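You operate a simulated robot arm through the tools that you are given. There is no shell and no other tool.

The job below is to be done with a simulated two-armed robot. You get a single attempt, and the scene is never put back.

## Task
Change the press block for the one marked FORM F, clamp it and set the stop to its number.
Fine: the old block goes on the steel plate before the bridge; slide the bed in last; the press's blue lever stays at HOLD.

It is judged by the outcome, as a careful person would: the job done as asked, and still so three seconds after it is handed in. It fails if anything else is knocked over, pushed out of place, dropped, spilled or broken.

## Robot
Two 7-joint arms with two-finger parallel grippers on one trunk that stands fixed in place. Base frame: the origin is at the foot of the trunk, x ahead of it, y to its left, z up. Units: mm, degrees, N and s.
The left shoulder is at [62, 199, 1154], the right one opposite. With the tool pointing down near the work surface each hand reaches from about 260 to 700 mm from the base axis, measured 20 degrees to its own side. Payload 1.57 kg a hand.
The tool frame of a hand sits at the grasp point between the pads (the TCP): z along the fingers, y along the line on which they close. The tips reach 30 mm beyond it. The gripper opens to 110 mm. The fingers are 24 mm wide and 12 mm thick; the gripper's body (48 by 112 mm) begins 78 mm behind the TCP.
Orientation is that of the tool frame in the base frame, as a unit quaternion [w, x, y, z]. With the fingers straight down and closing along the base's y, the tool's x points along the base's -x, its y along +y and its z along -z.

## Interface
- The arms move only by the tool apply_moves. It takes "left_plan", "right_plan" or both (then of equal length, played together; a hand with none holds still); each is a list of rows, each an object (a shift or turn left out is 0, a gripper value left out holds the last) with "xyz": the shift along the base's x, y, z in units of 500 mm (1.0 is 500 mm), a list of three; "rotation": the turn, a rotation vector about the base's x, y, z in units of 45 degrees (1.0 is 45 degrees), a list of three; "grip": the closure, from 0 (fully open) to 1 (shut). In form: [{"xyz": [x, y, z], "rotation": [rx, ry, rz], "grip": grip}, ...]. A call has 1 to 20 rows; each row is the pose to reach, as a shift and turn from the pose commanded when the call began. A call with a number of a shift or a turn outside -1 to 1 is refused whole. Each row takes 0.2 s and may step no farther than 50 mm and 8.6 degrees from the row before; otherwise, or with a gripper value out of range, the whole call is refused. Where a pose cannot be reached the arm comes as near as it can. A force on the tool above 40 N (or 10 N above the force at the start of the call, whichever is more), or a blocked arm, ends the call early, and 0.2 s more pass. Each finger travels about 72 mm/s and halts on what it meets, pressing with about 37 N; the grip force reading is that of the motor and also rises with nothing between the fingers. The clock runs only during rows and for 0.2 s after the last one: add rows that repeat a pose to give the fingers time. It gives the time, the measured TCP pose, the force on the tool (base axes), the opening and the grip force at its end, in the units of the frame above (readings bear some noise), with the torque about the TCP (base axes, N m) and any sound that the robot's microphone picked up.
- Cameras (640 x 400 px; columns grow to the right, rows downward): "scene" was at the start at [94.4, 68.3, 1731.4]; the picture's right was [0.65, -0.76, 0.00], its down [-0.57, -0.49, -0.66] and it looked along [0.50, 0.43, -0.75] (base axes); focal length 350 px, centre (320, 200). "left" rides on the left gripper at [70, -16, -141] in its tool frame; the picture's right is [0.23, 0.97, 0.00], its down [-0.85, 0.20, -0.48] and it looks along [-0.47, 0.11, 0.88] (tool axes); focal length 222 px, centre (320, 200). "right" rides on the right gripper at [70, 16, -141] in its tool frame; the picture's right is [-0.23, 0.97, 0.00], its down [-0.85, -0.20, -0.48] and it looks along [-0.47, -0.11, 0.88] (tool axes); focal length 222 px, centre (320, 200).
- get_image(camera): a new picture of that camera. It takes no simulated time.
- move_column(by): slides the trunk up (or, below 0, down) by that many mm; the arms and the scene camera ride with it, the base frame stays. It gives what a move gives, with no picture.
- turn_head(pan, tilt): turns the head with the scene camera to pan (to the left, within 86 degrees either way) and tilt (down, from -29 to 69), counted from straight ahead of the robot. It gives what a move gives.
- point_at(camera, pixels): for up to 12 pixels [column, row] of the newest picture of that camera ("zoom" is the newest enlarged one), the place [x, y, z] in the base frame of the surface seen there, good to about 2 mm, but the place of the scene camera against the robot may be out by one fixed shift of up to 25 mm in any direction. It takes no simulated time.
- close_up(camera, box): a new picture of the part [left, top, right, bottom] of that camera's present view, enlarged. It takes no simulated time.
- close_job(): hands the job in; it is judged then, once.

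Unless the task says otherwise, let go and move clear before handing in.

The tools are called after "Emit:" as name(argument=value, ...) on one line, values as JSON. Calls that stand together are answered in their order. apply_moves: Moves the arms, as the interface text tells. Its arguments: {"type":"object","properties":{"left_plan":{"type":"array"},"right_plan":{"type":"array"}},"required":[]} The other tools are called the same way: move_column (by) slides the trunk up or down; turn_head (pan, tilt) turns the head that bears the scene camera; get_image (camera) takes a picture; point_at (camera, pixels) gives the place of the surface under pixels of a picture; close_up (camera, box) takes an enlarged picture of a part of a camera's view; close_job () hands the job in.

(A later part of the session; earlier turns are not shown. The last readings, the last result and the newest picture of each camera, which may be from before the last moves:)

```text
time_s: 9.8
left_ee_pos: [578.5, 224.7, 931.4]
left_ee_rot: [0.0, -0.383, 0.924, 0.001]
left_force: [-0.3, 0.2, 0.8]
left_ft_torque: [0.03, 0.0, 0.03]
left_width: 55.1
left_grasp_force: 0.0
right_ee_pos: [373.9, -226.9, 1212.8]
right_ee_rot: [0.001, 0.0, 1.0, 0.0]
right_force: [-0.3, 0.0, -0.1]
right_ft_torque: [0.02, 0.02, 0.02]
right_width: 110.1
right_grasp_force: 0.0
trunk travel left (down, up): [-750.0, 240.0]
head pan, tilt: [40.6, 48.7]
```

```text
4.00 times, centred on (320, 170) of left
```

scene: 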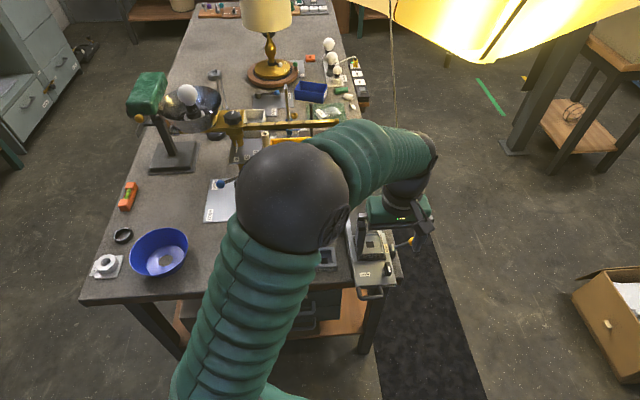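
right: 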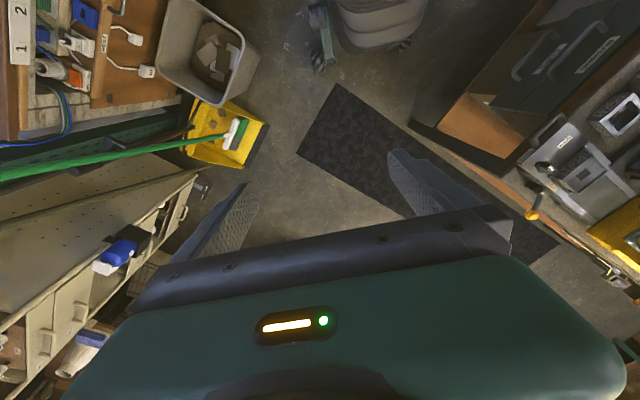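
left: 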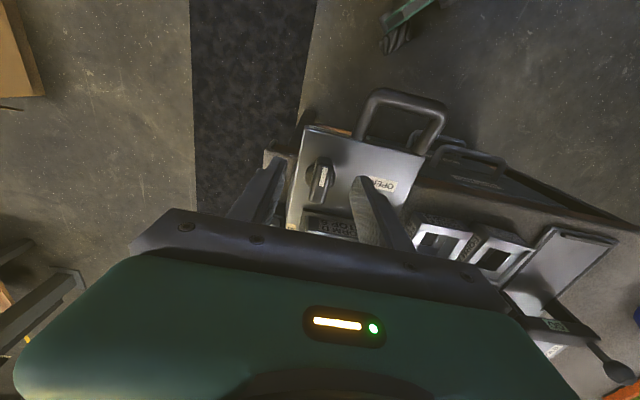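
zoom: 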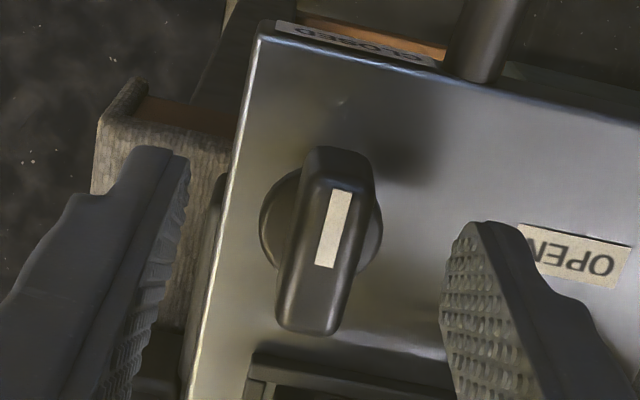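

The bar sits between the fingers. I will close on it.

Emit:
apply_moves(left_plan=[{"xyz": [0, 0, 0], "grip": 0.8}, {"xyz": [0, 0, 0], "grip": 1}, {"xyz": [0, 0, 0], "grip": 1}])

Emit:
close_up(camera="left", box=[260, 120, 380, 220])

```text
time_s: 10.6
left_ee_pos: [578.5, 225.8, 932.2]
left_ee_rot: [-0.001, -0.383, 0.924, 0.002]
left_force: [-2.2, 1.5, -0.8]
left_ft_torque: [-0.13, -0.14, 0.0]
left_width: 14.0
left_grasp_force: 30.7
right_ee_pos: [372.6, -228.0, 1214.0]
right_ee_rot: [0.0, 0.0, 1.0, 0.0]
right_force: [-0.1, 0.5, -0.2]
right_ft_torque: [0.02, 0.02, 0.0]
right_width: 110.3
right_grasp_force: 0.0
trunk travel left (down, up): [-750.0, 240.0]
head pan, tilt: [40.6, 48.7]
```

```text
4.00 times, centred on (320, 170) of left
```

zoom: 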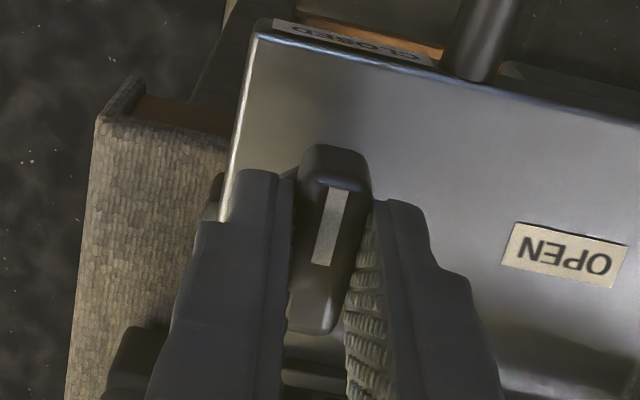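

The fingers hold the bar (14 mm wide). I will turn the knob clockwise from above, the first 45° toward OPEN.

Emit:
apply_moves(left_plan=[{"rotation": [0, 0, -0.167], "grip": 1}, {"rotation": [0, 0, -0.333], "grip": 1}, {"rotation": [0, 0, -0.5], "grip": 1}, {"rotation": [0, 0, -0.667], "grip": 1}, {"rotation": [0, 0, -0.833], "grip": 1}, {"rotation": [0, 0, -1.0], "grip": 1}])

Emit:
get_image(camera="left")

```text
time_s: 12.0
left_ee_pos: [577.7, 228.0, 931.3]
left_ee_rot: [0.0, 0.001, 1.0, 0.001]
left_force: [-5.8, 5.2, 3.3]
left_ft_torque: [0.18, 0.19, 0.03]
left_width: 14.0
left_grasp_force: 30.9
right_ee_pos: [373.3, -226.2, 1214.0]
right_ee_rot: [0.001, 0.0, 1.0, 0.0]
right_force: [-0.7, -0.7, 0.1]
right_ft_torque: [0.01, 0.0, -0.02]
right_width: 110.1
right_grasp_force: 0.0
trunk travel left (down, up): [-750.0, 240.0]
head pan, tilt: [40.6, 48.7]
```

```text
taken
```

left: 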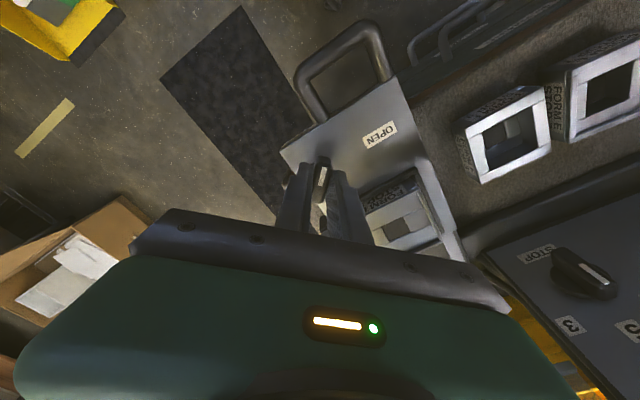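

The knob turned 45° with little force, and the picture also shows the stop knob's mark at (595,275) toward the 5. I will turn the remaining 45°.

Emit:
apply_moves(left_plan=[{"rotation": [0, 0, -0.167], "grip": 1}, {"rotation": [0, 0, -0.333], "grip": 1}, {"rotation": [0, 0, -0.5], "grip": 1}, {"rotation": [0, 0, -0.667], "grip": 1}, {"rotation": [0, 0, -0.833], "grip": 1}, {"rotation": [0, 0, -1.0], "grip": 1}, {"rotation": [0, 0, -1.0], "grip": 1}])

Emit:
get_image(camera="left")

```text
time_s: 13.6
left_ee_pos: [577.4, 229.2, 930.9]
left_ee_rot: [0.001, 0.384, 0.923, -0.001]
left_force: [-4.4, 16.2, 5.1]
left_ft_torque: [0.87, 0.7, 0.09]
left_width: 13.8
left_grasp_force: 30.3
right_ee_pos: [372.7, -224.0, 1215.3]
right_ee_rot: [0.0, 0.001, 1.0, -0.001]
right_force: [-0.6, 0.2, -0.1]
right_ft_torque: [0.0, 0.03, 0.0]
right_width: 110.2
right_grasp_force: 0.2
trunk travel left (down, up): [-750.0, 240.0]
head pan, tilt: [40.6, 48.7]
```

```text
taken
```

left: 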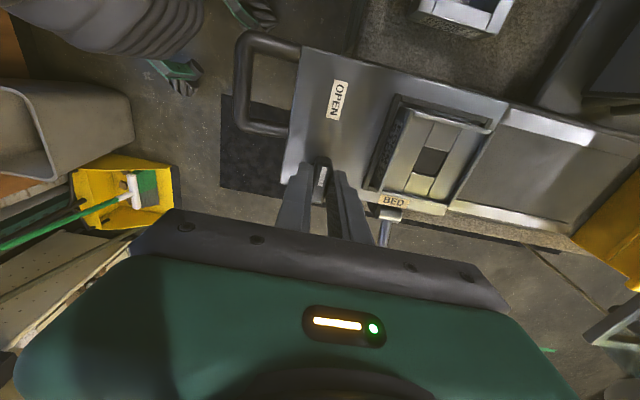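

The knob's mark now faces OPEN (322,178). I will release, rise and check it stays there.

Emit:
apply_moves(left_plan=[{"xyz": [0, 0, 0], "grip": 0.6}, {"xyz": [0, 0, 0], "grip": 0.5}, {"xyz": [0, 0, 0.08], "grip": 0.5}, {"xyz": [0, 0, 0.16], "grip": 0.5}, {"xyz": [0, 0, 0.22], "grip": 0.5}])

Emit:
get_image(camera="left")

Emit:
close_up(camera="left", box=[290, 60, 490, 200])

```text
time_s: 14.8
left_ee_pos: [577.7, 225.2, 1040.9]
left_ee_rot: [0.0, 0.383, 0.924, 0.001]
left_force: [0.2, -0.1, -0.3]
left_ft_torque: [-0.03, 0.01, 0.0]
left_width: 54.9
left_grasp_force: 0.1
right_ee_pos: [373.0, -229.3, 1213.5]
right_ee_rot: [0.0, 0.0, 1.0, 0.001]
right_force: [-0.1, -0.4, 0.5]
right_ft_torque: [0.02, -0.03, -0.03]
right_width: 109.9
right_grasp_force: 0.0
trunk travel left (down, up): [-750.0, 240.0]
head pan, tilt: [40.6, 48.7]
```

```text
taken
```

left: 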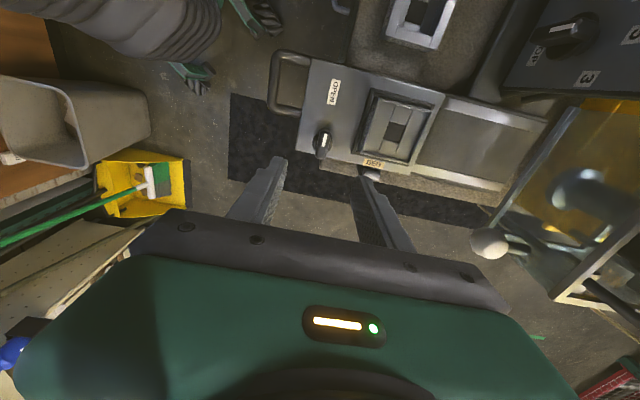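

```text
2.86 times, centred on (390, 130) of left
```

zoom: 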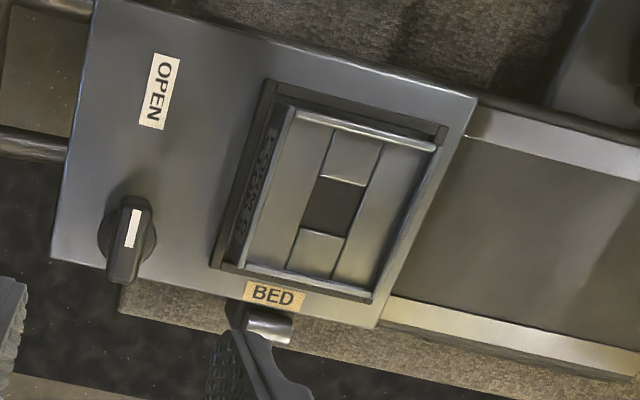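

The knob stays at OPEN and the block should now be free. Before gripping block D I need the exact place of the guard's white ball at (490,243), since the hand body passes near it.

Emit:
close_up(camera="left", box=[440, 100, 640, 300])

Emit:
point_at(camera="left", pixels=[[475, 243], [490, 230], [490, 243], [500, 255], [520, 243], [545, 190], [580, 250], [545, 245], [600, 230], [575, 190], [620, 190], [575, 110]])

```text
2.00 times, centred on (540, 200) of left
```

zoom: 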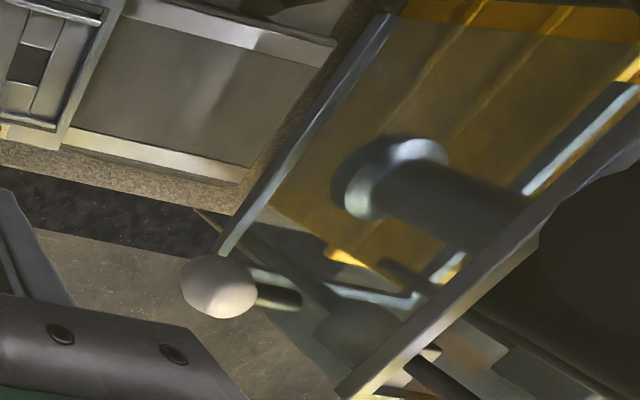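

```text
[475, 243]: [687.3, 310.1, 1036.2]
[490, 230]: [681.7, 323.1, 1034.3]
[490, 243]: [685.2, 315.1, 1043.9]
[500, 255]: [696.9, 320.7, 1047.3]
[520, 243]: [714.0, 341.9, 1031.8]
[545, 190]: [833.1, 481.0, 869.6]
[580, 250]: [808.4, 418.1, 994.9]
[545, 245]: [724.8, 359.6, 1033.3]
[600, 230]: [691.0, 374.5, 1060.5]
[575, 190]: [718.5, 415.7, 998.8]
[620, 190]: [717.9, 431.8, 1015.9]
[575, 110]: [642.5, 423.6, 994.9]
```

The ball is centred near (695,321,1035), leaving about 12 mm to the hand body when gripping D along the bed direction. I will move above block D at z≈1000, fingers at 90 mm, and re-check.

Emit:
apply_moves(left_plan=[{"xyz": [0.025, 0.057, -0.02], "grip": 0.18}, {"xyz": [0.05, 0.114, -0.05], "grip": 0.18}, {"xyz": [0.0736, 0.1706, -0.0818], "grip": 0.18}, {"xyz": [0.0736, 0.1706, -0.0818], "grip": 0.18}])

Emit:
apply_moves(left_plan=[{"xyz": [0, 0, 0], "grip": 0.18}])

Emit:
apply_moves(left_plan=[{"xyz": [0, 0, 0], "grip": 0.18}])

Emit:
get_image(camera="left")

Emit:
close_up(camera="left", box=[260, 90, 380, 200])

```text
time_s: 15.8
left_ee_pos: [615.3, 313.9, 1000.5]
left_ee_rot: [0.0, 0.383, 0.924, 0.001]
left_force: [0.9, 0.4, 0.0]
left_ft_torque: [0.0, 0.03, 0.03]
left_width: 90.0
left_grasp_force: 0.1
right_ee_pos: [374.4, -227.7, 1215.1]
right_ee_rot: [0.0, 0.0, 1.0, 0.0]
right_force: [0.5, 0.1, -0.6]
right_ft_torque: [0.0, 0.03, 0.0]
right_width: 109.9
right_grasp_force: 0.0
trunk travel left (down, up): [-750.0, 240.0]
head pan, tilt: [40.6, 48.7]
```

```text
time_s: 16.2
left_ee_pos: [616.1, 313.4, 1000.1]
left_ee_rot: [0.0, 0.383, 0.924, 0.0]
left_force: [-0.4, 1.5, 0.3]
left_ft_torque: [0.02, 0.04, 0.0]
left_width: 90.1
left_grasp_force: 0.0
right_ee_pos: [374.0, -227.0, 1214.4]
right_ee_rot: [0.0, 0.0, 1.0, 0.0]
right_force: [0.2, -0.3, -0.8]
right_ft_torque: [-0.01, -0.01, 0.02]
right_width: 109.9
right_grasp_force: 0.1
trunk travel left (down, up): [-750.0, 240.0]
head pan, tilt: [40.6, 48.7]
```

```text
time_s: 16.6
left_ee_pos: [615.6, 315.2, 999.8]
left_ee_rot: [0.001, 0.383, 0.924, 0.001]
left_force: [-0.5, 1.1, -0.3]
left_ft_torque: [0.0, 0.01, 0.02]
left_width: 90.0
left_grasp_force: 0.1
right_ee_pos: [373.2, -227.7, 1214.3]
right_ee_rot: [0.0, 0.001, 1.0, -0.001]
right_force: [1.0, -0.9, -0.6]
right_ft_torque: [-0.03, 0.02, 0.0]
right_width: 110.0
right_grasp_force: 0.0
trunk travel left (down, up): [-750.0, 240.0]
head pan, tilt: [40.6, 48.7]
```

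```text
taken
```

left: 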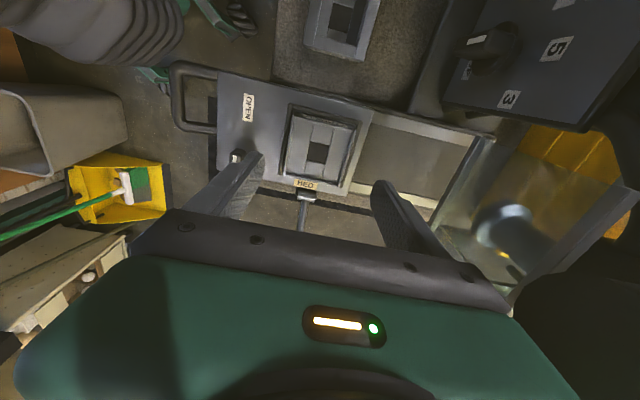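

```text
3.64 times, centred on (320, 145) of left
```

zoom: 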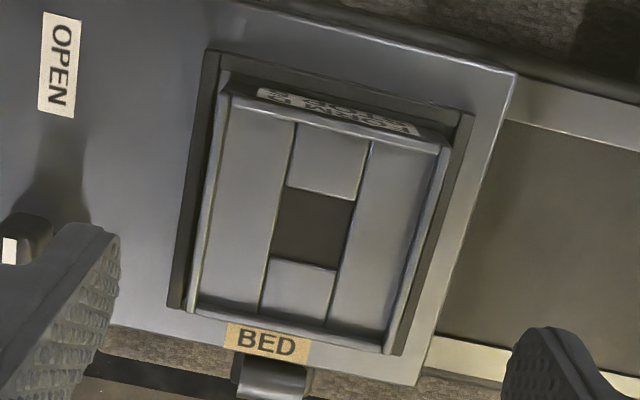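

The average pose is (615.7,314.2,1000). I will measure block D's corners in this zoom to fix the offset to the tool axis.

Emit:
point_at(camera="zoom", pixels=[[232, 100], [438, 150], [388, 345], [196, 305], [314, 228], [210, 55], [470, 118], [400, 350], [175, 305], [340, 120], [300, 330], [215, 200]])

Emit:
close_up(camera="left", box=[285, 100, 365, 190])

```text
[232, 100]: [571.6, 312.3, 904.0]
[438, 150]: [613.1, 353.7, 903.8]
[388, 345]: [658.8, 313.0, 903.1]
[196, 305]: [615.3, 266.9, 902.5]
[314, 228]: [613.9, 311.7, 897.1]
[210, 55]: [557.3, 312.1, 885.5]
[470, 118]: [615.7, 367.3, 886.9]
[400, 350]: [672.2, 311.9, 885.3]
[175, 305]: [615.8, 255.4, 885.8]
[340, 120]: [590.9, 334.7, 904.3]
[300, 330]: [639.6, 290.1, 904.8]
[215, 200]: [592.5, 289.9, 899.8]
```

```text
4.44 times, centred on (325, 145) of left
```

zoom: 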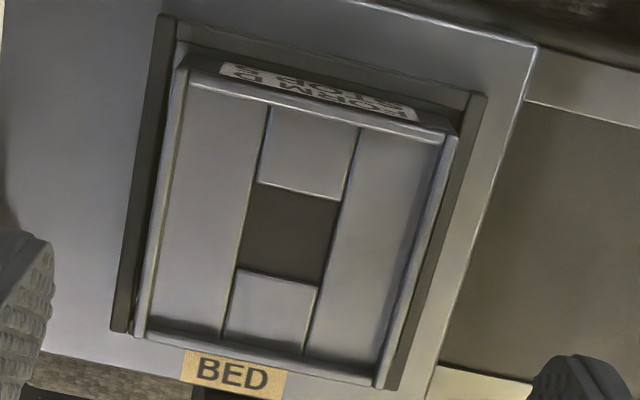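

Corners put block D's centre at (614.7,311.5), inside a seat frame of about 80 mm outside. I will correct by (-1.6,-1.7), lower to TCP z≈919.5 and look before closing.

Emit:
apply_moves(left_plan=[{"xyz": [-0.0032, -0.0034, -0.05], "grip": 0.18}, {"xyz": [-0.0032, -0.0034, -0.1], "grip": 0.18}, {"xyz": [-0.0032, -0.0034, -0.14], "grip": 0.18}, {"xyz": [-0.0032, -0.0034, -0.161], "grip": 0.18}, {"xyz": [-0.0032, -0.0034, -0.161], "grip": 0.18}])

Emit:
get_image(camera="left")

Emit:
close_up(camera="left", box=[220, 90, 420, 230])

Emit:
get_image(camera="scene")

```text
time_s: 17.8
left_ee_pos: [613.1, 310.1, 918.1]
left_ee_rot: [0.001, 0.383, 0.924, 0.0]
left_force: [0.4, 0.1, -0.6]
left_ft_torque: [0.0, 0.01, 0.02]
left_width: 90.2
left_grasp_force: 0.1
right_ee_pos: [374.6, -227.6, 1213.8]
right_ee_rot: [0.0, 0.0, 1.0, 0.0]
right_force: [-0.5, 0.6, -0.4]
right_ft_torque: [-0.01, -0.01, 0.02]
right_width: 110.0
right_grasp_force: 0.1
trunk travel left (down, up): [-750.0, 240.0]
head pan, tilt: [40.6, 48.7]
```

```text
taken
```

left: 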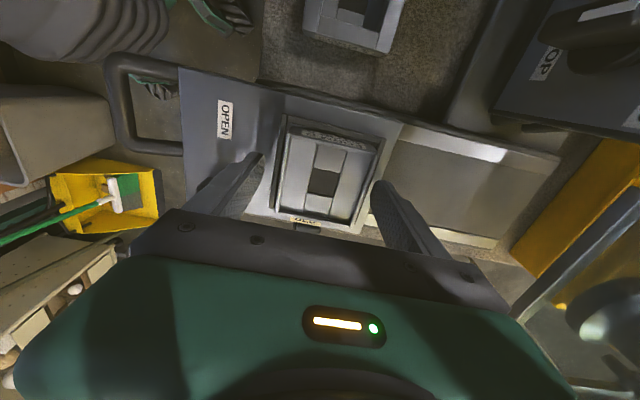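

```text
2.86 times, centred on (320, 160) of left
```

zoom: 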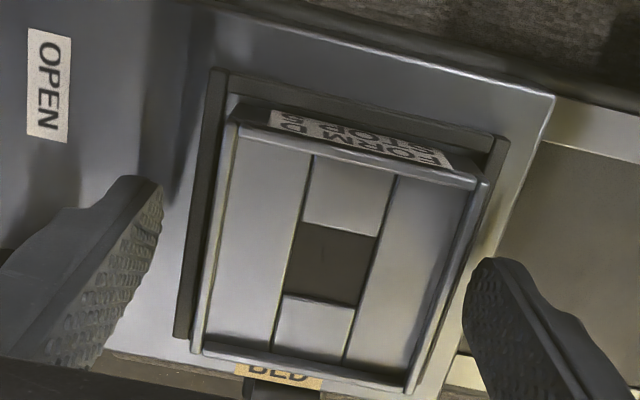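

```text
taken
```

scene: 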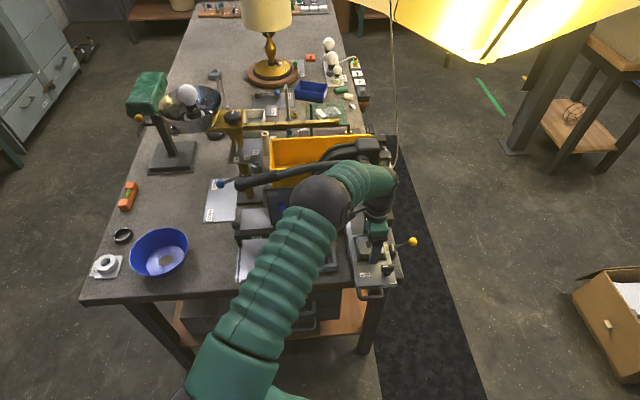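

Fingers straddle block D, clear of the frame. I will close on it.

Emit:
apply_moves(left_plan=[{"xyz": [0, 0, 0], "grip": 0.35}, {"xyz": [0, 0, 0], "grip": 0.5}, {"xyz": [0, 0, 0], "grip": 0.6}, {"xyz": [0, 0, 0], "grip": 0.6}])

Emit:
close_up(camera="left", box=[220, 90, 420, 230])

```text
time_s: 18.8
left_ee_pos: [613.5, 309.3, 920.2]
left_ee_rot: [0.0, 0.383, 0.924, 0.0]
left_force: [1.8, 1.8, 1.3]
left_ft_torque: [0.15, -0.1, -0.03]
left_width: 67.7
left_grasp_force: 37.0
right_ee_pos: [374.3, -227.1, 1214.3]
right_ee_rot: [0.0, 0.0, 1.0, 0.001]
right_force: [0.0, 1.5, 0.5]
right_ft_torque: [0.01, 0.02, -0.01]
right_width: 110.1
right_grasp_force: 0.0
trunk travel left (down, up): [-750.0, 240.0]
head pan, tilt: [40.6, 48.7]
```

```text
2.86 times, centred on (320, 160) of left
```

zoom: 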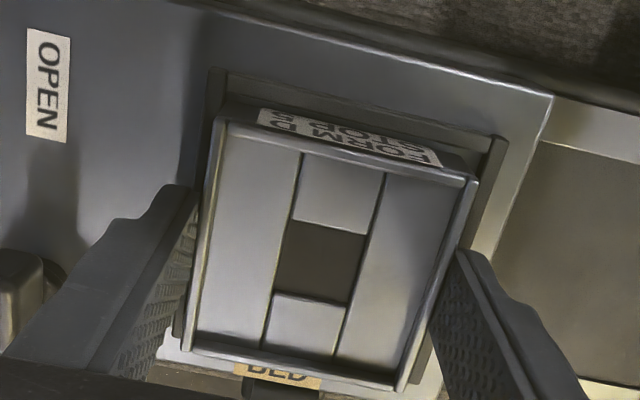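

Block D is held (67.7 mm, 37 N). I will lift it slowly and watch the force.

Emit:
apply_moves(left_plan=[{"xyz": [0, 0, 0.01], "grip": 0.7}, {"xyz": [0, 0, 0.02], "grip": 0.7}, {"xyz": [0, 0, 0.03], "grip": 0.7}, {"xyz": [0, 0, 0.04], "grip": 0.7}])

Emit:
close_up(camera="left", box=[220, 90, 420, 230])

```text
time_s: 19.8
left_ee_pos: [613.8, 310.5, 939.1]
left_ee_rot: [0.0, 0.382, 0.924, 0.0]
left_force: [0.1, 0.5, -4.6]
left_ft_torque: [-0.04, -0.02, 0.03]
left_width: 68.0
left_grasp_force: 36.8
right_ee_pos: [373.7, -226.1, 1214.5]
right_ee_rot: [0.0, 0.001, 1.0, 0.0]
right_force: [0.6, -0.1, 1.1]
right_ft_torque: [-0.02, -0.01, 0.01]
right_width: 109.9
right_grasp_force: 0.0
trunk travel left (down, up): [-750.0, 240.0]
head pan, tilt: [40.6, 48.7]
```

```text
2.86 times, centred on (320, 160) of left
```

zoom: 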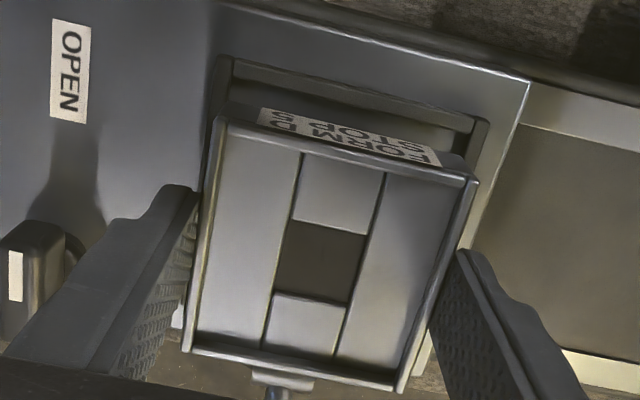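

The block came free (about 4.6 N of weight). I will lift it to z≈1000 and carry it toward the plate, stopping short to look.

Emit:
apply_moves(left_plan=[{"xyz": [0, 0, 0.06], "grip": 0.7}, {"xyz": [0, 0, 0.12], "grip": 0.7}, {"xyz": [-0.05, 0.05, 0.12], "grip": 0.7}, {"xyz": [-0.11, 0.11, 0.12], "grip": 0.7}, {"xyz": [-0.17, 0.17, 0.12], "grip": 0.7}, {"xyz": [-0.23, 0.23, 0.12], "grip": 0.7}, {"xyz": [-0.29, 0.29, 0.12], "grip": 0.7}, {"xyz": [-0.33, 0.33, 0.12], "grip": 0.7}, {"xyz": [-0.33, 0.33, 0.12], "grip": 0.7}])

Emit:
get_image(camera="left")

Emit:
get_image(camera="scene")

```text
time_s: 21.8
left_ee_pos: [451.2, 475.9, 997.8]
left_ee_rot: [0.0, 0.383, 0.924, 0.0]
left_force: [-0.1, -0.4, -4.8]
left_ft_torque: [0.01, 0.0, -0.02]
left_width: 67.8
left_grasp_force: 36.9
right_ee_pos: [375.2, -227.2, 1213.9]
right_ee_rot: [-0.001, 0.001, 1.0, 0.0]
right_force: [0.5, -0.2, -0.5]
right_ft_torque: [0.0, -0.02, 0.03]
right_width: 110.0
right_grasp_force: 0.1
trunk travel left (down, up): [-750.0, 240.0]
head pan, tilt: [40.6, 48.7]
```

```text
taken
```

left: 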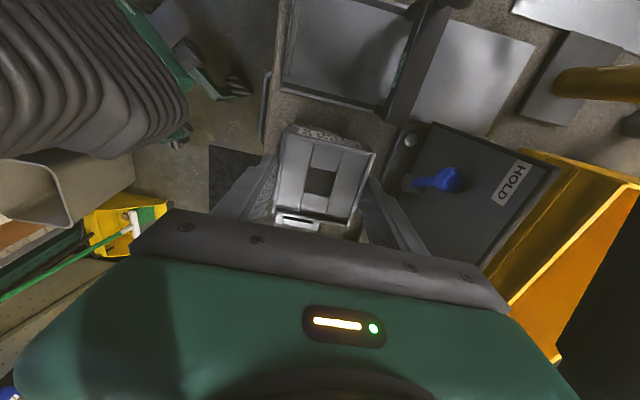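

```text
taken
```

scene: 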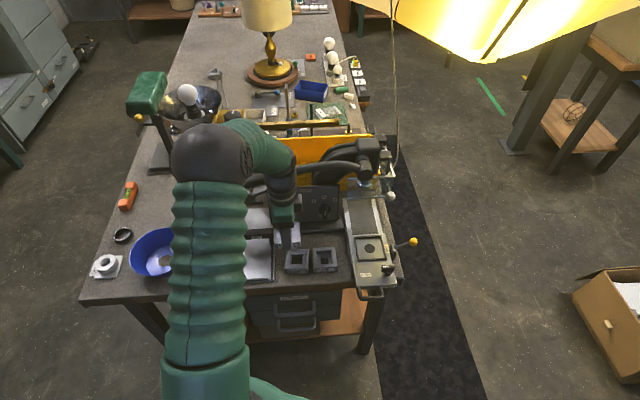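

The block is held over the blocks E/F and the seat is now empty. I will zoom on the seat and on the plate (top of the left picture) and measure both.

Emit:
close_up(camera="scene", box=[340, 225, 404, 275])

Emit:
close_up(camera="left", box=[250, 0, 470, 140])

Emit:
point_at(camera="left", pixels=[[285, 88], [380, 115], [292, 80], [386, 104], [340, 60], [410, 60], [290, 20], [350, 5], [390, 60], [400, 110], [440, 10], [296, 50]])

```text
8.00 times, centred on (372, 250) of scene
```

zoom: 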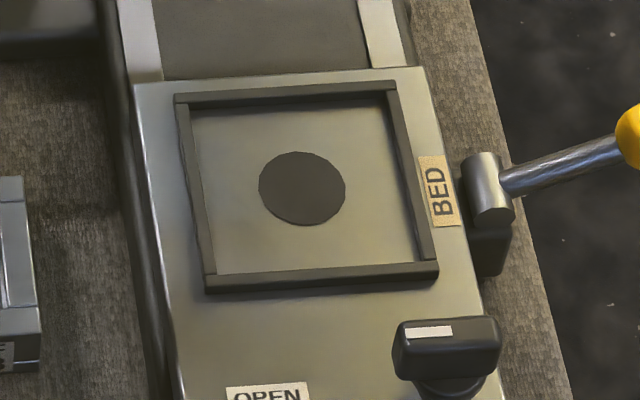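

```text
2.86 times, centred on (360, 70) of left
```

zoom: 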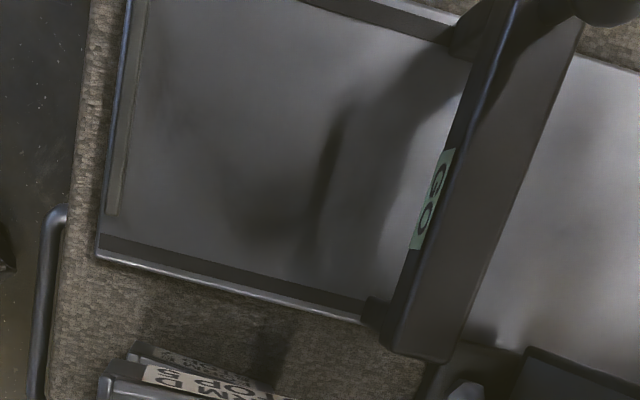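

```text
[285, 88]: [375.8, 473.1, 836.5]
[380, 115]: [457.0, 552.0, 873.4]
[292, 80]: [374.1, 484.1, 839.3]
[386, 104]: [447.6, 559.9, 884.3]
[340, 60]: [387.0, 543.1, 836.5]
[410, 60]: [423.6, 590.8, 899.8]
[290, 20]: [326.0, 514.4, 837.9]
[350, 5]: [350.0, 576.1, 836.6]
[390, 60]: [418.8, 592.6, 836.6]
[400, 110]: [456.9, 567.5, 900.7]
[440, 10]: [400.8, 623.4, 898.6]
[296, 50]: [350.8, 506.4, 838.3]
```

The seat is now empty; its inner floor shows at about (240,150) in the scene zoom. I will measure the seat floor, its inner walls and the plate's lip for exact heights.

Emit:
close_up(camera="scene", box=[340, 225, 404, 275])

Emit:
point_at(camera="zoom", pixels=[[240, 150], [370, 240], [240, 250], [300, 190], [160, 150], [290, 310], [193, 108], [388, 95], [413, 262], [217, 274], [190, 98], [425, 270]])

Emit:
close_up(camera="left", box=[250, 0, 470, 140])

Emit:
point_at(camera="zoom", pixels=[[127, 150], [118, 205], [135, 100], [105, 200], [160, 150], [250, 280], [250, 290], [250, 260], [380, 315], [400, 330], [470, 60], [440, 50]])

```text
8.00 times, centred on (372, 250) of scene
```

zoom: 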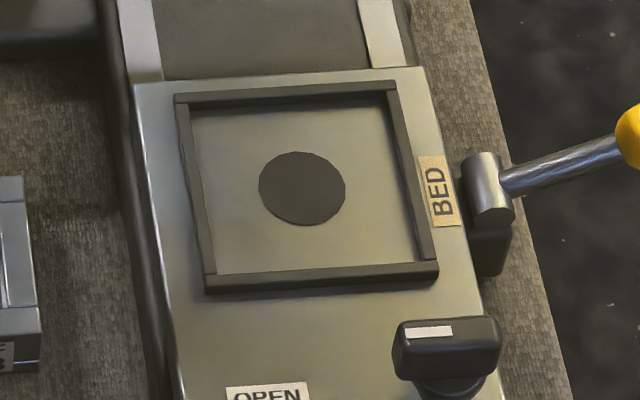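

```text
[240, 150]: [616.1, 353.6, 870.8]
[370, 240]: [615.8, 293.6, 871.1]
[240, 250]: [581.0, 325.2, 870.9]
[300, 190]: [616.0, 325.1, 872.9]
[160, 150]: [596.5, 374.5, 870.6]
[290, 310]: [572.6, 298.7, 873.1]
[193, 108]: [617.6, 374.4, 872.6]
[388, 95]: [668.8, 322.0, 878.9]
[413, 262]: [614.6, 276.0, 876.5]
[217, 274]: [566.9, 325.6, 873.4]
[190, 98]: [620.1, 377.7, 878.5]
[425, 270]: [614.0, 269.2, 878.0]
```

```text
2.86 times, centred on (360, 70) of left
```

zoom: 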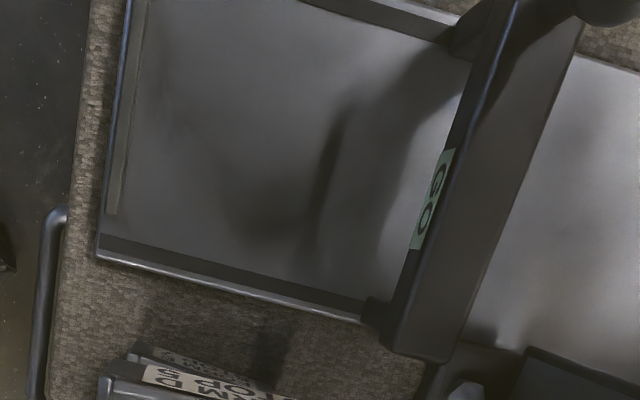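

```text
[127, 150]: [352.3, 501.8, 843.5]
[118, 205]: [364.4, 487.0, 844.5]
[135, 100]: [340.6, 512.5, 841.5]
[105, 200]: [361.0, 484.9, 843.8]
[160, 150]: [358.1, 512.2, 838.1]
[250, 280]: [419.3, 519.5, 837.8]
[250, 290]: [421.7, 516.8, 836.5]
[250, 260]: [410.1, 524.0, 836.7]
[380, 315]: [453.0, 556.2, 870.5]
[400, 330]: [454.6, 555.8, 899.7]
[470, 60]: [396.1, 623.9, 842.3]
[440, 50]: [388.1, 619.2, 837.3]
```

The plate surface is at z 836.7, its lip ends at u≈607 and the bridge begins at u≈714, so I will turn the hand to close across the plate. First half of the turn and shift now.

Emit:
apply_moves(left_plan=[{"xyz": [-0.012, 0.0125, 0], "rotation": [0, 0, 0.167], "grip": 0.7}, {"xyz": [-0.024, 0.025, 0], "rotation": [0, 0, 0.333], "grip": 0.7}, {"xyz": [-0.036, 0.0375, 0], "rotation": [0, 0, 0.5], "grip": 0.7}, {"xyz": [-0.048, 0.05, 0], "rotation": [0, 0, 0.667], "grip": 0.7}, {"xyz": [-0.06, 0.0625, 0], "rotation": [0, 0, 0.833], "grip": 0.7}, {"xyz": [-0.0715, 0.0749, 0], "rotation": [0, 0, 1.0], "grip": 0.7}])

Emit:
apply_moves(left_plan=[{"xyz": [-0.012, 0.0125, 0], "rotation": [0, 0, 0.167], "grip": 0.7}, {"xyz": [-0.024, 0.025, 0], "rotation": [0, 0, 0.333], "grip": 0.7}, {"xyz": [-0.036, 0.0375, 0], "rotation": [0, 0, 0.5], "grip": 0.7}, {"xyz": [-0.048, 0.05, 0], "rotation": [0, 0, 0.667], "grip": 0.7}, {"xyz": [-0.06, 0.0625, 0], "rotation": [0, 0, 0.833], "grip": 0.7}, {"xyz": [-0.0715, 0.0749, 0], "rotation": [0, 0, 1.0], "grip": 0.7}, {"xyz": [-0.0715, 0.0749, 0], "rotation": [0, 0, 1.0], "grip": 0.7}])

Emit:
apply_moves(left_plan=[{"xyz": [0, 0, 0], "grip": 0.7}])

Emit:
get_image(camera="left")

Emit:
get_image(camera="scene")

```text
time_s: 23.2
left_ee_pos: [415.8, 512.8, 998.5]
left_ee_rot: [-0.001, 0.0, 1.0, 0.0]
left_force: [0.1, 0.2, -4.8]
left_ft_torque: [0.02, -0.01, -0.02]
left_width: 67.7
left_grasp_force: 37.3
right_ee_pos: [373.9, -226.5, 1213.7]
right_ee_rot: [0.0, 0.0, 1.0, 0.001]
right_force: [0.4, -0.1, 0.6]
right_ft_torque: [0.04, 0.03, -0.03]
right_width: 110.1
right_grasp_force: 0.0
trunk travel left (down, up): [-750.0, 240.0]
head pan, tilt: [40.6, 48.7]
```

```text
time_s: 24.8
left_ee_pos: [376.3, 550.1, 998.5]
left_ee_rot: [-0.001, -0.383, 0.924, 0.001]
left_force: [-0.6, 0.7, -5.0]
left_ft_torque: [-0.03, -0.04, 0.0]
left_width: 67.5
left_grasp_force: 37.7
right_ee_pos: [373.4, -227.2, 1214.3]
right_ee_rot: [0.0, 0.0, 1.0, 0.0]
right_force: [-0.2, 1.6, -0.6]
right_ft_torque: [0.02, -0.02, 0.0]
right_width: 109.9
right_grasp_force: 0.1
trunk travel left (down, up): [-750.0, 240.0]
head pan, tilt: [40.6, 48.7]
```

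```text
time_s: 25.2
left_ee_pos: [377.8, 550.0, 998.8]
left_ee_rot: [-0.002, -0.382, 0.924, 0.0]
left_force: [0.8, -0.8, -3.6]
left_ft_torque: [-0.03, 0.0, 0.03]
left_width: 67.7
left_grasp_force: 36.6
right_ee_pos: [375.4, -226.6, 1214.1]
right_ee_rot: [0.0, 0.0, 1.0, -0.001]
right_force: [0.4, 0.0, 0.5]
right_ft_torque: [-0.01, 0.0, 0.01]
right_width: 110.1
right_grasp_force: 0.0
trunk travel left (down, up): [-750.0, 240.0]
head pan, tilt: [40.6, 48.7]
```

```text
taken
```

left: 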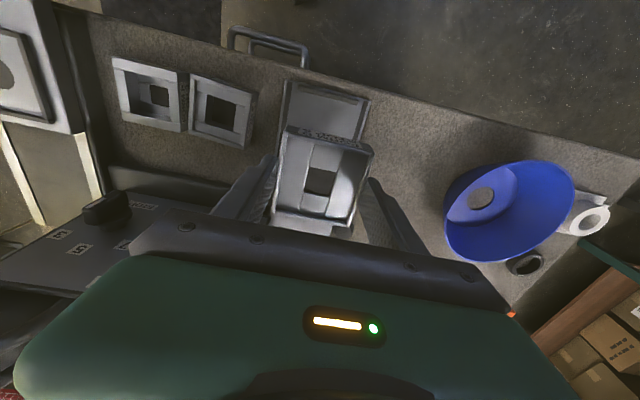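

```text
taken
```

scene: 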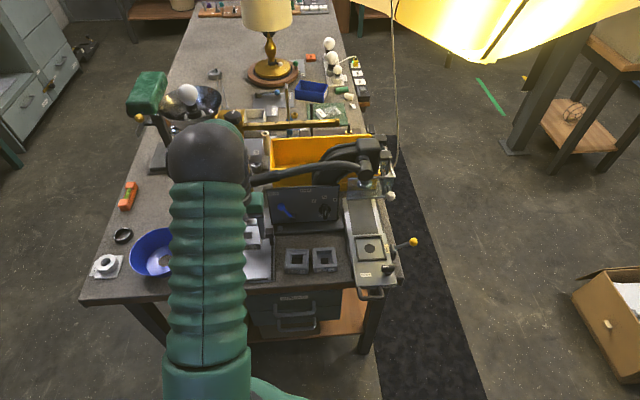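

The block hangs over the plate at (377,550). I will check the bowl's edge distance before lowering.

Emit:
point_at(camera="left", pixels=[[447, 185], [445, 230], [470, 255], [330, 85], [300, 85], [360, 100], [285, 120], [248, 85], [240, 140]])

Emit:
apply_moves(left_plan=[{"xyz": [0.0052, 0.0016, -0.06], "grip": 0.7}, {"xyz": [0.0052, 0.0016, -0.12], "grip": 0.7}, {"xyz": [0.0052, 0.0016, -0.17], "grip": 0.7}, {"xyz": [0.0052, 0.0016, -0.205], "grip": 0.7}, {"xyz": [0.0052, 0.0016, -0.22], "grip": 0.7}, {"xyz": [0.0052, 0.0016, -0.22], "grip": 0.7}])

Emit:
get_image(camera="left")

```text
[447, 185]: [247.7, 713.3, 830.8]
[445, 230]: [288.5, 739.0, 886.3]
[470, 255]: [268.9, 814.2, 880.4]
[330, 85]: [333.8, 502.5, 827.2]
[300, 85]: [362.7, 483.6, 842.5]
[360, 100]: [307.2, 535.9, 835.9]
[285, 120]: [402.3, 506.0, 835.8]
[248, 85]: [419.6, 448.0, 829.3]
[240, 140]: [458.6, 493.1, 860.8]
```

```text
time_s: 26.6
left_ee_pos: [379.6, 551.5, 887.0]
left_ee_rot: [-0.001, -0.383, 0.924, 0.001]
left_force: [1.3, -0.7, -5.1]
left_ft_torque: [0.02, 0.05, -0.02]
left_width: 68.0
left_grasp_force: 37.4
right_ee_pos: [373.2, -226.1, 1214.0]
right_ee_rot: [0.0, -0.001, 1.0, 0.0]
right_force: [0.2, 0.6, -0.1]
right_ft_torque: [0.0, -0.01, -0.01]
right_width: 110.0
right_grasp_force: 0.1
trunk travel left (down, up): [-750.0, 240.0]
head pan, tilt: [40.6, 48.7]
```

```text
taken
```

left: 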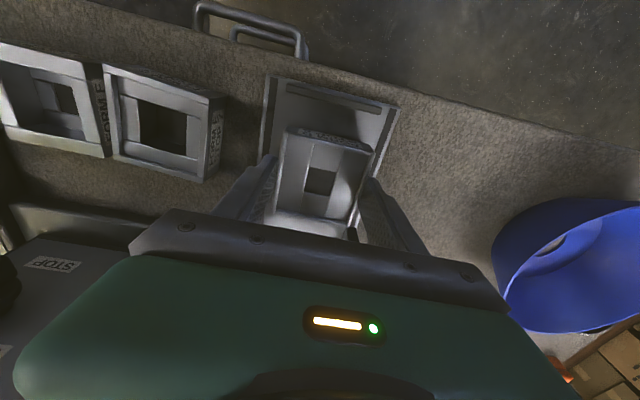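

The block hovers about 11 mm above the plate, well centred. I will lower it in small steps until the force shows contact.

Emit:
apply_moves(left_plan=[{"xyz": [0, 0, -0.006], "grip": 0.7}, {"xyz": [0, 0, -0.012], "grip": 0.7}, {"xyz": [0, 0, -0.016], "grip": 0.7}, {"xyz": [0, 0, -0.019], "grip": 0.7}, {"xyz": [0, 0, -0.021], "grip": 0.7}])

```text
time_s: 27.8
left_ee_pos: [380.2, 550.8, 877.8]
left_ee_rot: [0.0, -0.383, 0.924, 0.0]
left_force: [-0.2, -0.4, -4.6]
left_ft_torque: [0.02, -0.01, 0.0]
left_width: 67.8
left_grasp_force: 36.7
right_ee_pos: [373.3, -225.9, 1214.9]
right_ee_rot: [0.0, -0.001, 1.0, 0.0]
right_force: [-0.7, -0.4, -0.6]
right_ft_torque: [0.01, 0.01, -0.02]
right_width: 109.8
right_grasp_force: 0.1
trunk travel left (down, up): [-750.0, 240.0]
head pan, tilt: [40.6, 48.7]
```

No contact yet at TCP z≈877. I will continue lowering 1 mm at a time.

Emit:
apply_moves(left_plan=[{"xyz": [0, 0, -0.002], "grip": 0.7}, {"xyz": [0, 0, -0.004], "grip": 0.7}])

Emit:
apply_moves(left_plan=[{"xyz": [0, 0, -0.002], "grip": 0.7}])

```text
time_s: 28.4
left_ee_pos: [378.5, 551.8, 877.5]
left_ee_rot: [0.0, -0.383, 0.924, 0.001]
left_force: [-0.1, 1.2, 4.6]
left_ft_torque: [-0.42, -0.02, 0.01]
left_width: 67.9
left_grasp_force: 36.3
right_ee_pos: [372.1, -227.1, 1214.0]
right_ee_rot: [0.0, 0.0, 1.0, 0.0]
right_force: [0.2, 1.0, -1.9]
right_ft_torque: [-0.02, 0.01, 0.0]
right_width: 109.9
right_grasp_force: 0.1
trunk travel left (down, up): [-750.0, 240.0]
head pan, tilt: [40.6, 48.7]
```

```text
time_s: 28.8
left_ee_pos: [380.0, 550.6, 876.5]
left_ee_rot: [0.002, -0.383, 0.924, 0.002]
left_force: [1.6, 2.5, 14.9]
left_ft_torque: [-0.77, 0.02, 0.05]
left_width: 67.7
left_grasp_force: 36.9
right_ee_pos: [374.0, -228.9, 1214.1]
right_ee_rot: [-0.001, 0.001, 1.0, 0.0]
right_force: [-0.6, 0.3, -0.1]
right_ft_torque: [0.01, 0.0, -0.01]
right_width: 109.9
right_grasp_force: 0.0
trunk travel left (down, up): [-750.0, 240.0]
head pan, tilt: [40.6, 48.7]
```

Contact is firm (15 N up), so the block stands on the plate. I will ease the press by 1 mm, open to about 80 mm and rise.

Emit:
apply_moves(left_plan=[{"xyz": [0, 0, 0.003], "grip": 0.7}, {"xyz": [0, 0, 0.003], "grip": 0.3}, {"xyz": [0, 0, 0.003], "grip": 0.27}, {"xyz": [0, 0, 0.003], "grip": 0.27}])

Emit:
get_image(camera="left")

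```text
time_s: 29.8
left_ee_pos: [378.9, 550.6, 877.1]
left_ee_rot: [-0.001, -0.383, 0.924, 0.001]
left_force: [0.1, 0.6, -1.0]
left_ft_torque: [0.01, 0.01, 0.0]
left_width: 80.2
left_grasp_force: 0.1
right_ee_pos: [373.4, -226.6, 1213.9]
right_ee_rot: [0.0, 0.0, 1.0, 0.0]
right_force: [0.1, -0.7, -0.4]
right_ft_torque: [0.01, 0.02, -0.02]
right_width: 110.2
right_grasp_force: 0.1
trunk travel left (down, up): [-750.0, 240.0]
head pan, tilt: [40.6, 48.7]
```

```text
taken
```

left: 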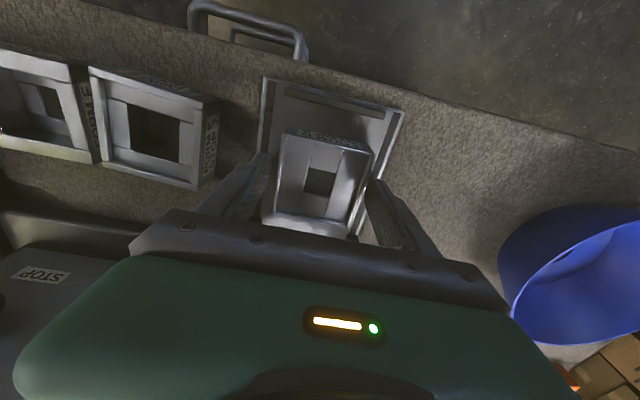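

The block stands free on the plate. I will rise to z≈1000, then start turning back and moving toward block F.

Emit:
apply_moves(left_plan=[{"xyz": [0, 0, 0.04], "grip": 0.27}, {"xyz": [0, 0, 0.12], "grip": 0.27}, {"xyz": [0, 0, 0.2], "grip": 0.27}, {"xyz": [0, 0, 0.25], "grip": 0.2}, {"xyz": [0.02, -0.02, 0.25], "rotation": [0, 0, -0.167], "grip": 0.2}, {"xyz": [0.05, -0.05, 0.25], "rotation": [0, 0, -0.333], "grip": 0.2}, {"xyz": [0.08, -0.08, 0.25], "rotation": [0, 0, -0.5], "grip": 0.2}, {"xyz": [0.11, -0.11, 0.25], "rotation": [0, 0, -0.667], "grip": 0.2}, {"xyz": [0.14, -0.14, 0.25], "rotation": [0, 0, -0.833], "grip": 0.2}, {"xyz": [0.17, -0.17, 0.25], "rotation": [0, 0, -1.0], "grip": 0.2}])

Emit:
apply_moves(left_plan=[{"xyz": [0.018, -0.02, 0], "rotation": [0, 0, -0.167], "grip": 0.2}, {"xyz": [0.036, -0.04, 0], "rotation": [0, 0, -0.333], "grip": 0.2}, {"xyz": [0.054, -0.06, 0], "rotation": [0, 0, -0.5], "grip": 0.2}, {"xyz": [0.072, -0.08, 0], "rotation": [0, 0, -0.667], "grip": 0.2}, {"xyz": [0.09, -0.11, 0], "rotation": [0, 0, -0.833], "grip": 0.2}, {"xyz": [0.105, -0.128, 0], "rotation": [0, 0, -1.0], "grip": 0.2}, {"xyz": [0.105, -0.128, 0], "rotation": [0, 0, -1.0], "grip": 0.2}])

Emit:
apply_moves(left_plan=[{"xyz": [0, 0, 0], "grip": 0.2}])

Emit:
apply_moves(left_plan=[{"xyz": [0, 0, 0], "grip": 0.2}])

Emit:
get_image(camera="left")

Emit:
get_image(camera="scene")

```text
time_s: 32.0
left_ee_pos: [466.6, 467.3, 1003.6]
left_ee_rot: [0.0, 0.002, 1.0, -0.001]
left_force: [0.1, 0.4, -0.6]
left_ft_torque: [-0.05, 0.03, 0.01]
left_width: 87.9
left_grasp_force: 0.1
right_ee_pos: [374.6, -227.1, 1214.8]
right_ee_rot: [0.0, 0.001, 1.0, 0.0]
right_force: [-0.5, 0.0, 0.3]
right_ft_torque: [0.04, 0.01, 0.0]
right_width: 109.9
right_grasp_force: 0.1
trunk travel left (down, up): [-750.0, 240.0]
head pan, tilt: [40.6, 48.7]
```

```text
time_s: 33.6
left_ee_pos: [517.3, 402.7, 1002.1]
left_ee_rot: [0.0, 0.383, 0.924, 0.0]
left_force: [0.6, 0.2, 0.3]
left_ft_torque: [0.02, 0.0, 0.0]
left_width: 87.8
left_grasp_force: 0.1
right_ee_pos: [373.6, -226.4, 1213.5]
right_ee_rot: [-0.001, -0.001, 1.0, 0.0]
right_force: [-0.1, 0.4, -0.5]
right_ft_torque: [0.01, 0.03, 0.01]
right_width: 110.0
right_grasp_force: 0.0
trunk travel left (down, up): [-750.0, 240.0]
head pan, tilt: [40.6, 48.7]
```

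```text
time_s: 34.0
left_ee_pos: [517.6, 403.4, 1001.7]
left_ee_rot: [0.0, 0.383, 0.924, -0.001]
left_force: [-0.3, -0.2, 1.0]
left_ft_torque: [0.02, 0.0, 0.01]
left_width: 87.7
left_grasp_force: 0.1
right_ee_pos: [373.7, -227.3, 1213.6]
right_ee_rot: [0.001, -0.001, 1.0, 0.0]
right_force: [0.5, 0.2, 0.0]
right_ft_torque: [0.04, 0.0, 0.0]
right_width: 110.0
right_grasp_force: 0.0
trunk travel left (down, up): [-750.0, 240.0]
head pan, tilt: [40.6, 48.7]
```

```text
time_s: 34.4
left_ee_pos: [517.3, 402.3, 1002.4]
left_ee_rot: [0.0, 0.383, 0.924, 0.001]
left_force: [0.4, -0.2, 0.1]
left_ft_torque: [-0.03, 0.01, -0.02]
left_width: 87.8
left_grasp_force: 0.1
right_ee_pos: [374.1, -226.8, 1214.2]
right_ee_rot: [0.0, 0.0, 1.0, 0.0]
right_force: [-0.5, 0.1, -0.3]
right_ft_torque: [-0.01, 0.0, 0.0]
right_width: 110.0
right_grasp_force: 0.0
trunk travel left (down, up): [-750.0, 240.0]
head pan, tilt: [40.6, 48.7]
```

```text
taken
```

left: 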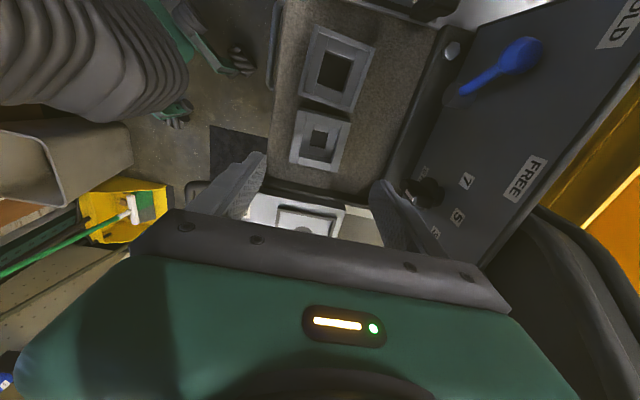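

```text
taken
```

scene: 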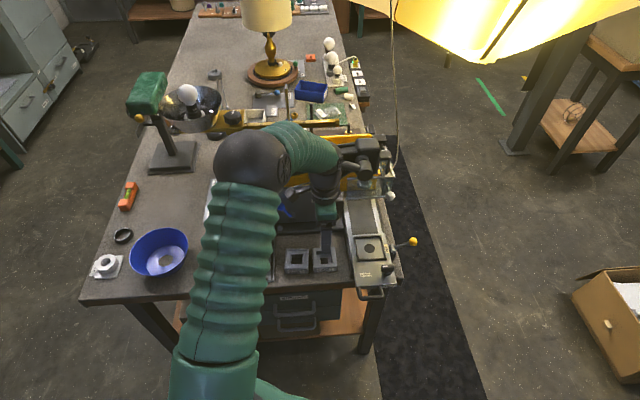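

I am over F at (517.4,402.8,1002). I will zoom on F at (322,140) and measure its corners.

Emit:
close_up(camera="left", box=[275, 95, 375, 185])

```text
4.44 times, centred on (325, 140) of left
```

zoom: 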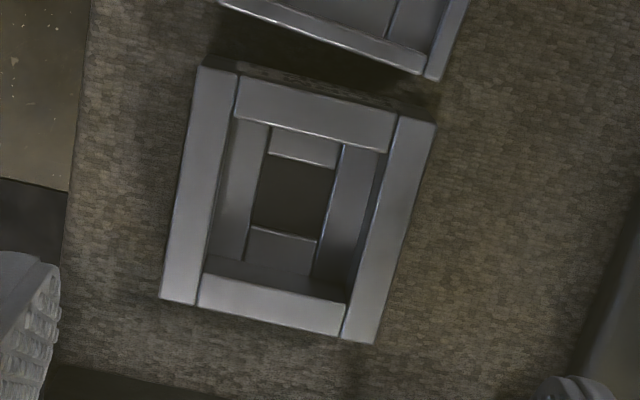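

Emit:
point_at(camera="zoom", pixels=[[203, 72], [430, 125], [370, 338], [165, 296], [215, 180], [385, 235], [310, 115], [270, 308], [300, 195], [120, 150], [500, 250], [425, 70]])

Emit:
point_at(camera="zoom", pixels=[[200, 70], [433, 124], [374, 342], [161, 298], [430, 78], [222, 3], [240, 78], [395, 118], [198, 305], [342, 335], [190, 250], [400, 180]])

```text
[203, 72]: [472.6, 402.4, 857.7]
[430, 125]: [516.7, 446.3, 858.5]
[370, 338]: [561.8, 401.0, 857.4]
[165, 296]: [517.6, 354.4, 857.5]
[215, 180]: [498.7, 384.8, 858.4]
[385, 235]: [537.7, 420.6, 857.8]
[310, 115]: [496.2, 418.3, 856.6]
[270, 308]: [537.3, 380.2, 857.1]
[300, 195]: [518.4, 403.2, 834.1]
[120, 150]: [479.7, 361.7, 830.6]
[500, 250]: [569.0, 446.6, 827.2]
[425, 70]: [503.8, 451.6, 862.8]
```

```text
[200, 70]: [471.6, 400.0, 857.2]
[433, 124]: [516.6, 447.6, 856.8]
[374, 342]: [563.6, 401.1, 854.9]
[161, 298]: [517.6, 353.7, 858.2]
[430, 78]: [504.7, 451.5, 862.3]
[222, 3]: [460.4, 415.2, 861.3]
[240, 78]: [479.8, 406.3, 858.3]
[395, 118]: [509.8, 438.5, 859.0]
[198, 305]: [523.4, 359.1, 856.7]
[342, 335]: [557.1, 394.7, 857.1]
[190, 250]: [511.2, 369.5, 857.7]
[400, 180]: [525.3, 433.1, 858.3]
```

F's centre is about (517.3,400.8) with its sides at 45°. Before picking it, I will look at the empty seat from straight above to fix its centre by the same means.

Emit:
apply_moves(left_plan=[{"xyz": [0.05, -0.046, 0], "grip": 0.2}, {"xyz": [0.1, -0.092, 0], "grip": 0.2}, {"xyz": [0.15, -0.138, 0], "grip": 0.2}, {"xyz": [0.196, -0.182, 0], "grip": 0.2}, {"xyz": [0.196, -0.182, 0], "grip": 0.2}])

Emit:
apply_moves(left_plan=[{"xyz": [0, 0, 0], "grip": 0.2}])

Emit:
apply_moves(left_plan=[{"xyz": [0, 0, 0], "grip": 0.2}])

Emit:
get_image(camera="left")

Emit:
close_up(camera="left", box=[270, 95, 370, 195])

```text
time_s: 35.6
left_ee_pos: [618.5, 312.3, 1000.3]
left_ee_rot: [0.0, 0.383, 0.924, 0.0]
left_force: [0.2, -0.2, 0.0]
left_ft_torque: [0.03, -0.01, -0.04]
left_width: 88.0
left_grasp_force: 0.0
right_ee_pos: [373.1, -228.6, 1213.5]
right_ee_rot: [0.0, 0.0, 1.0, 0.0]
right_force: [0.4, 0.7, -0.3]
right_ft_torque: [0.01, 0.01, -0.01]
right_width: 110.0
right_grasp_force: 0.2
trunk travel left (down, up): [-750.0, 240.0]
head pan, tilt: [40.6, 48.7]
```

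```text
time_s: 36.0
left_ee_pos: [618.4, 312.6, 1000.8]
left_ee_rot: [0.0, 0.383, 0.924, 0.0]
left_force: [0.4, 0.0, 1.0]
left_ft_torque: [0.05, 0.02, 0.0]
left_width: 88.0
left_grasp_force: 0.0
right_ee_pos: [375.0, -226.6, 1214.0]
right_ee_rot: [0.0, 0.0, 1.0, 0.0]
right_force: [0.1, 0.0, -0.5]
right_ft_torque: [0.03, 0.03, -0.01]
right_width: 110.1
right_grasp_force: 0.1
trunk travel left (down, up): [-750.0, 240.0]
head pan, tilt: [40.6, 48.7]
```

```text
time_s: 36.4
left_ee_pos: [616.8, 311.3, 1001.1]
left_ee_rot: [0.001, 0.382, 0.924, 0.0]
left_force: [-0.3, 0.6, 0.4]
left_ft_torque: [-0.01, 0.0, -0.01]
left_width: 88.4
left_grasp_force: 0.0
right_ee_pos: [373.6, -226.7, 1215.0]
right_ee_rot: [0.0, 0.0, 1.0, 0.0]
right_force: [0.0, 0.4, -0.6]
right_ft_torque: [0.0, 0.0, 0.03]
right_width: 110.1
right_grasp_force: 0.0
trunk travel left (down, up): [-750.0, 240.0]
head pan, tilt: [40.6, 48.7]
```

```text
taken
```

left: 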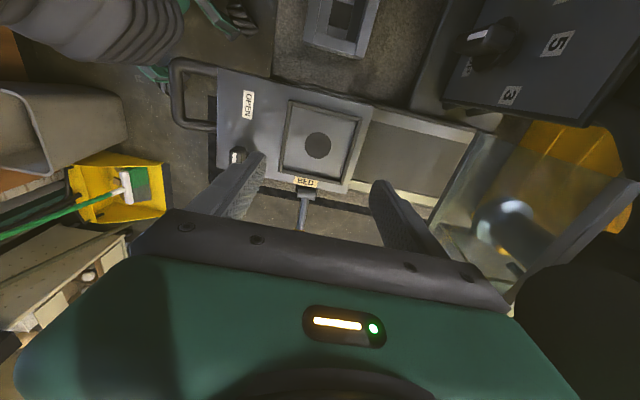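

```text
4.00 times, centred on (320, 145) of left
```

zoom: 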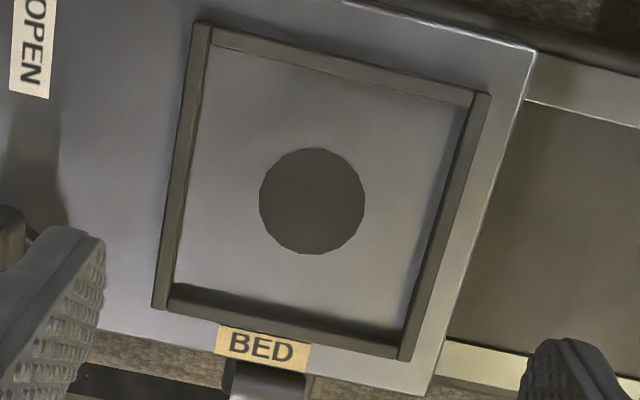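

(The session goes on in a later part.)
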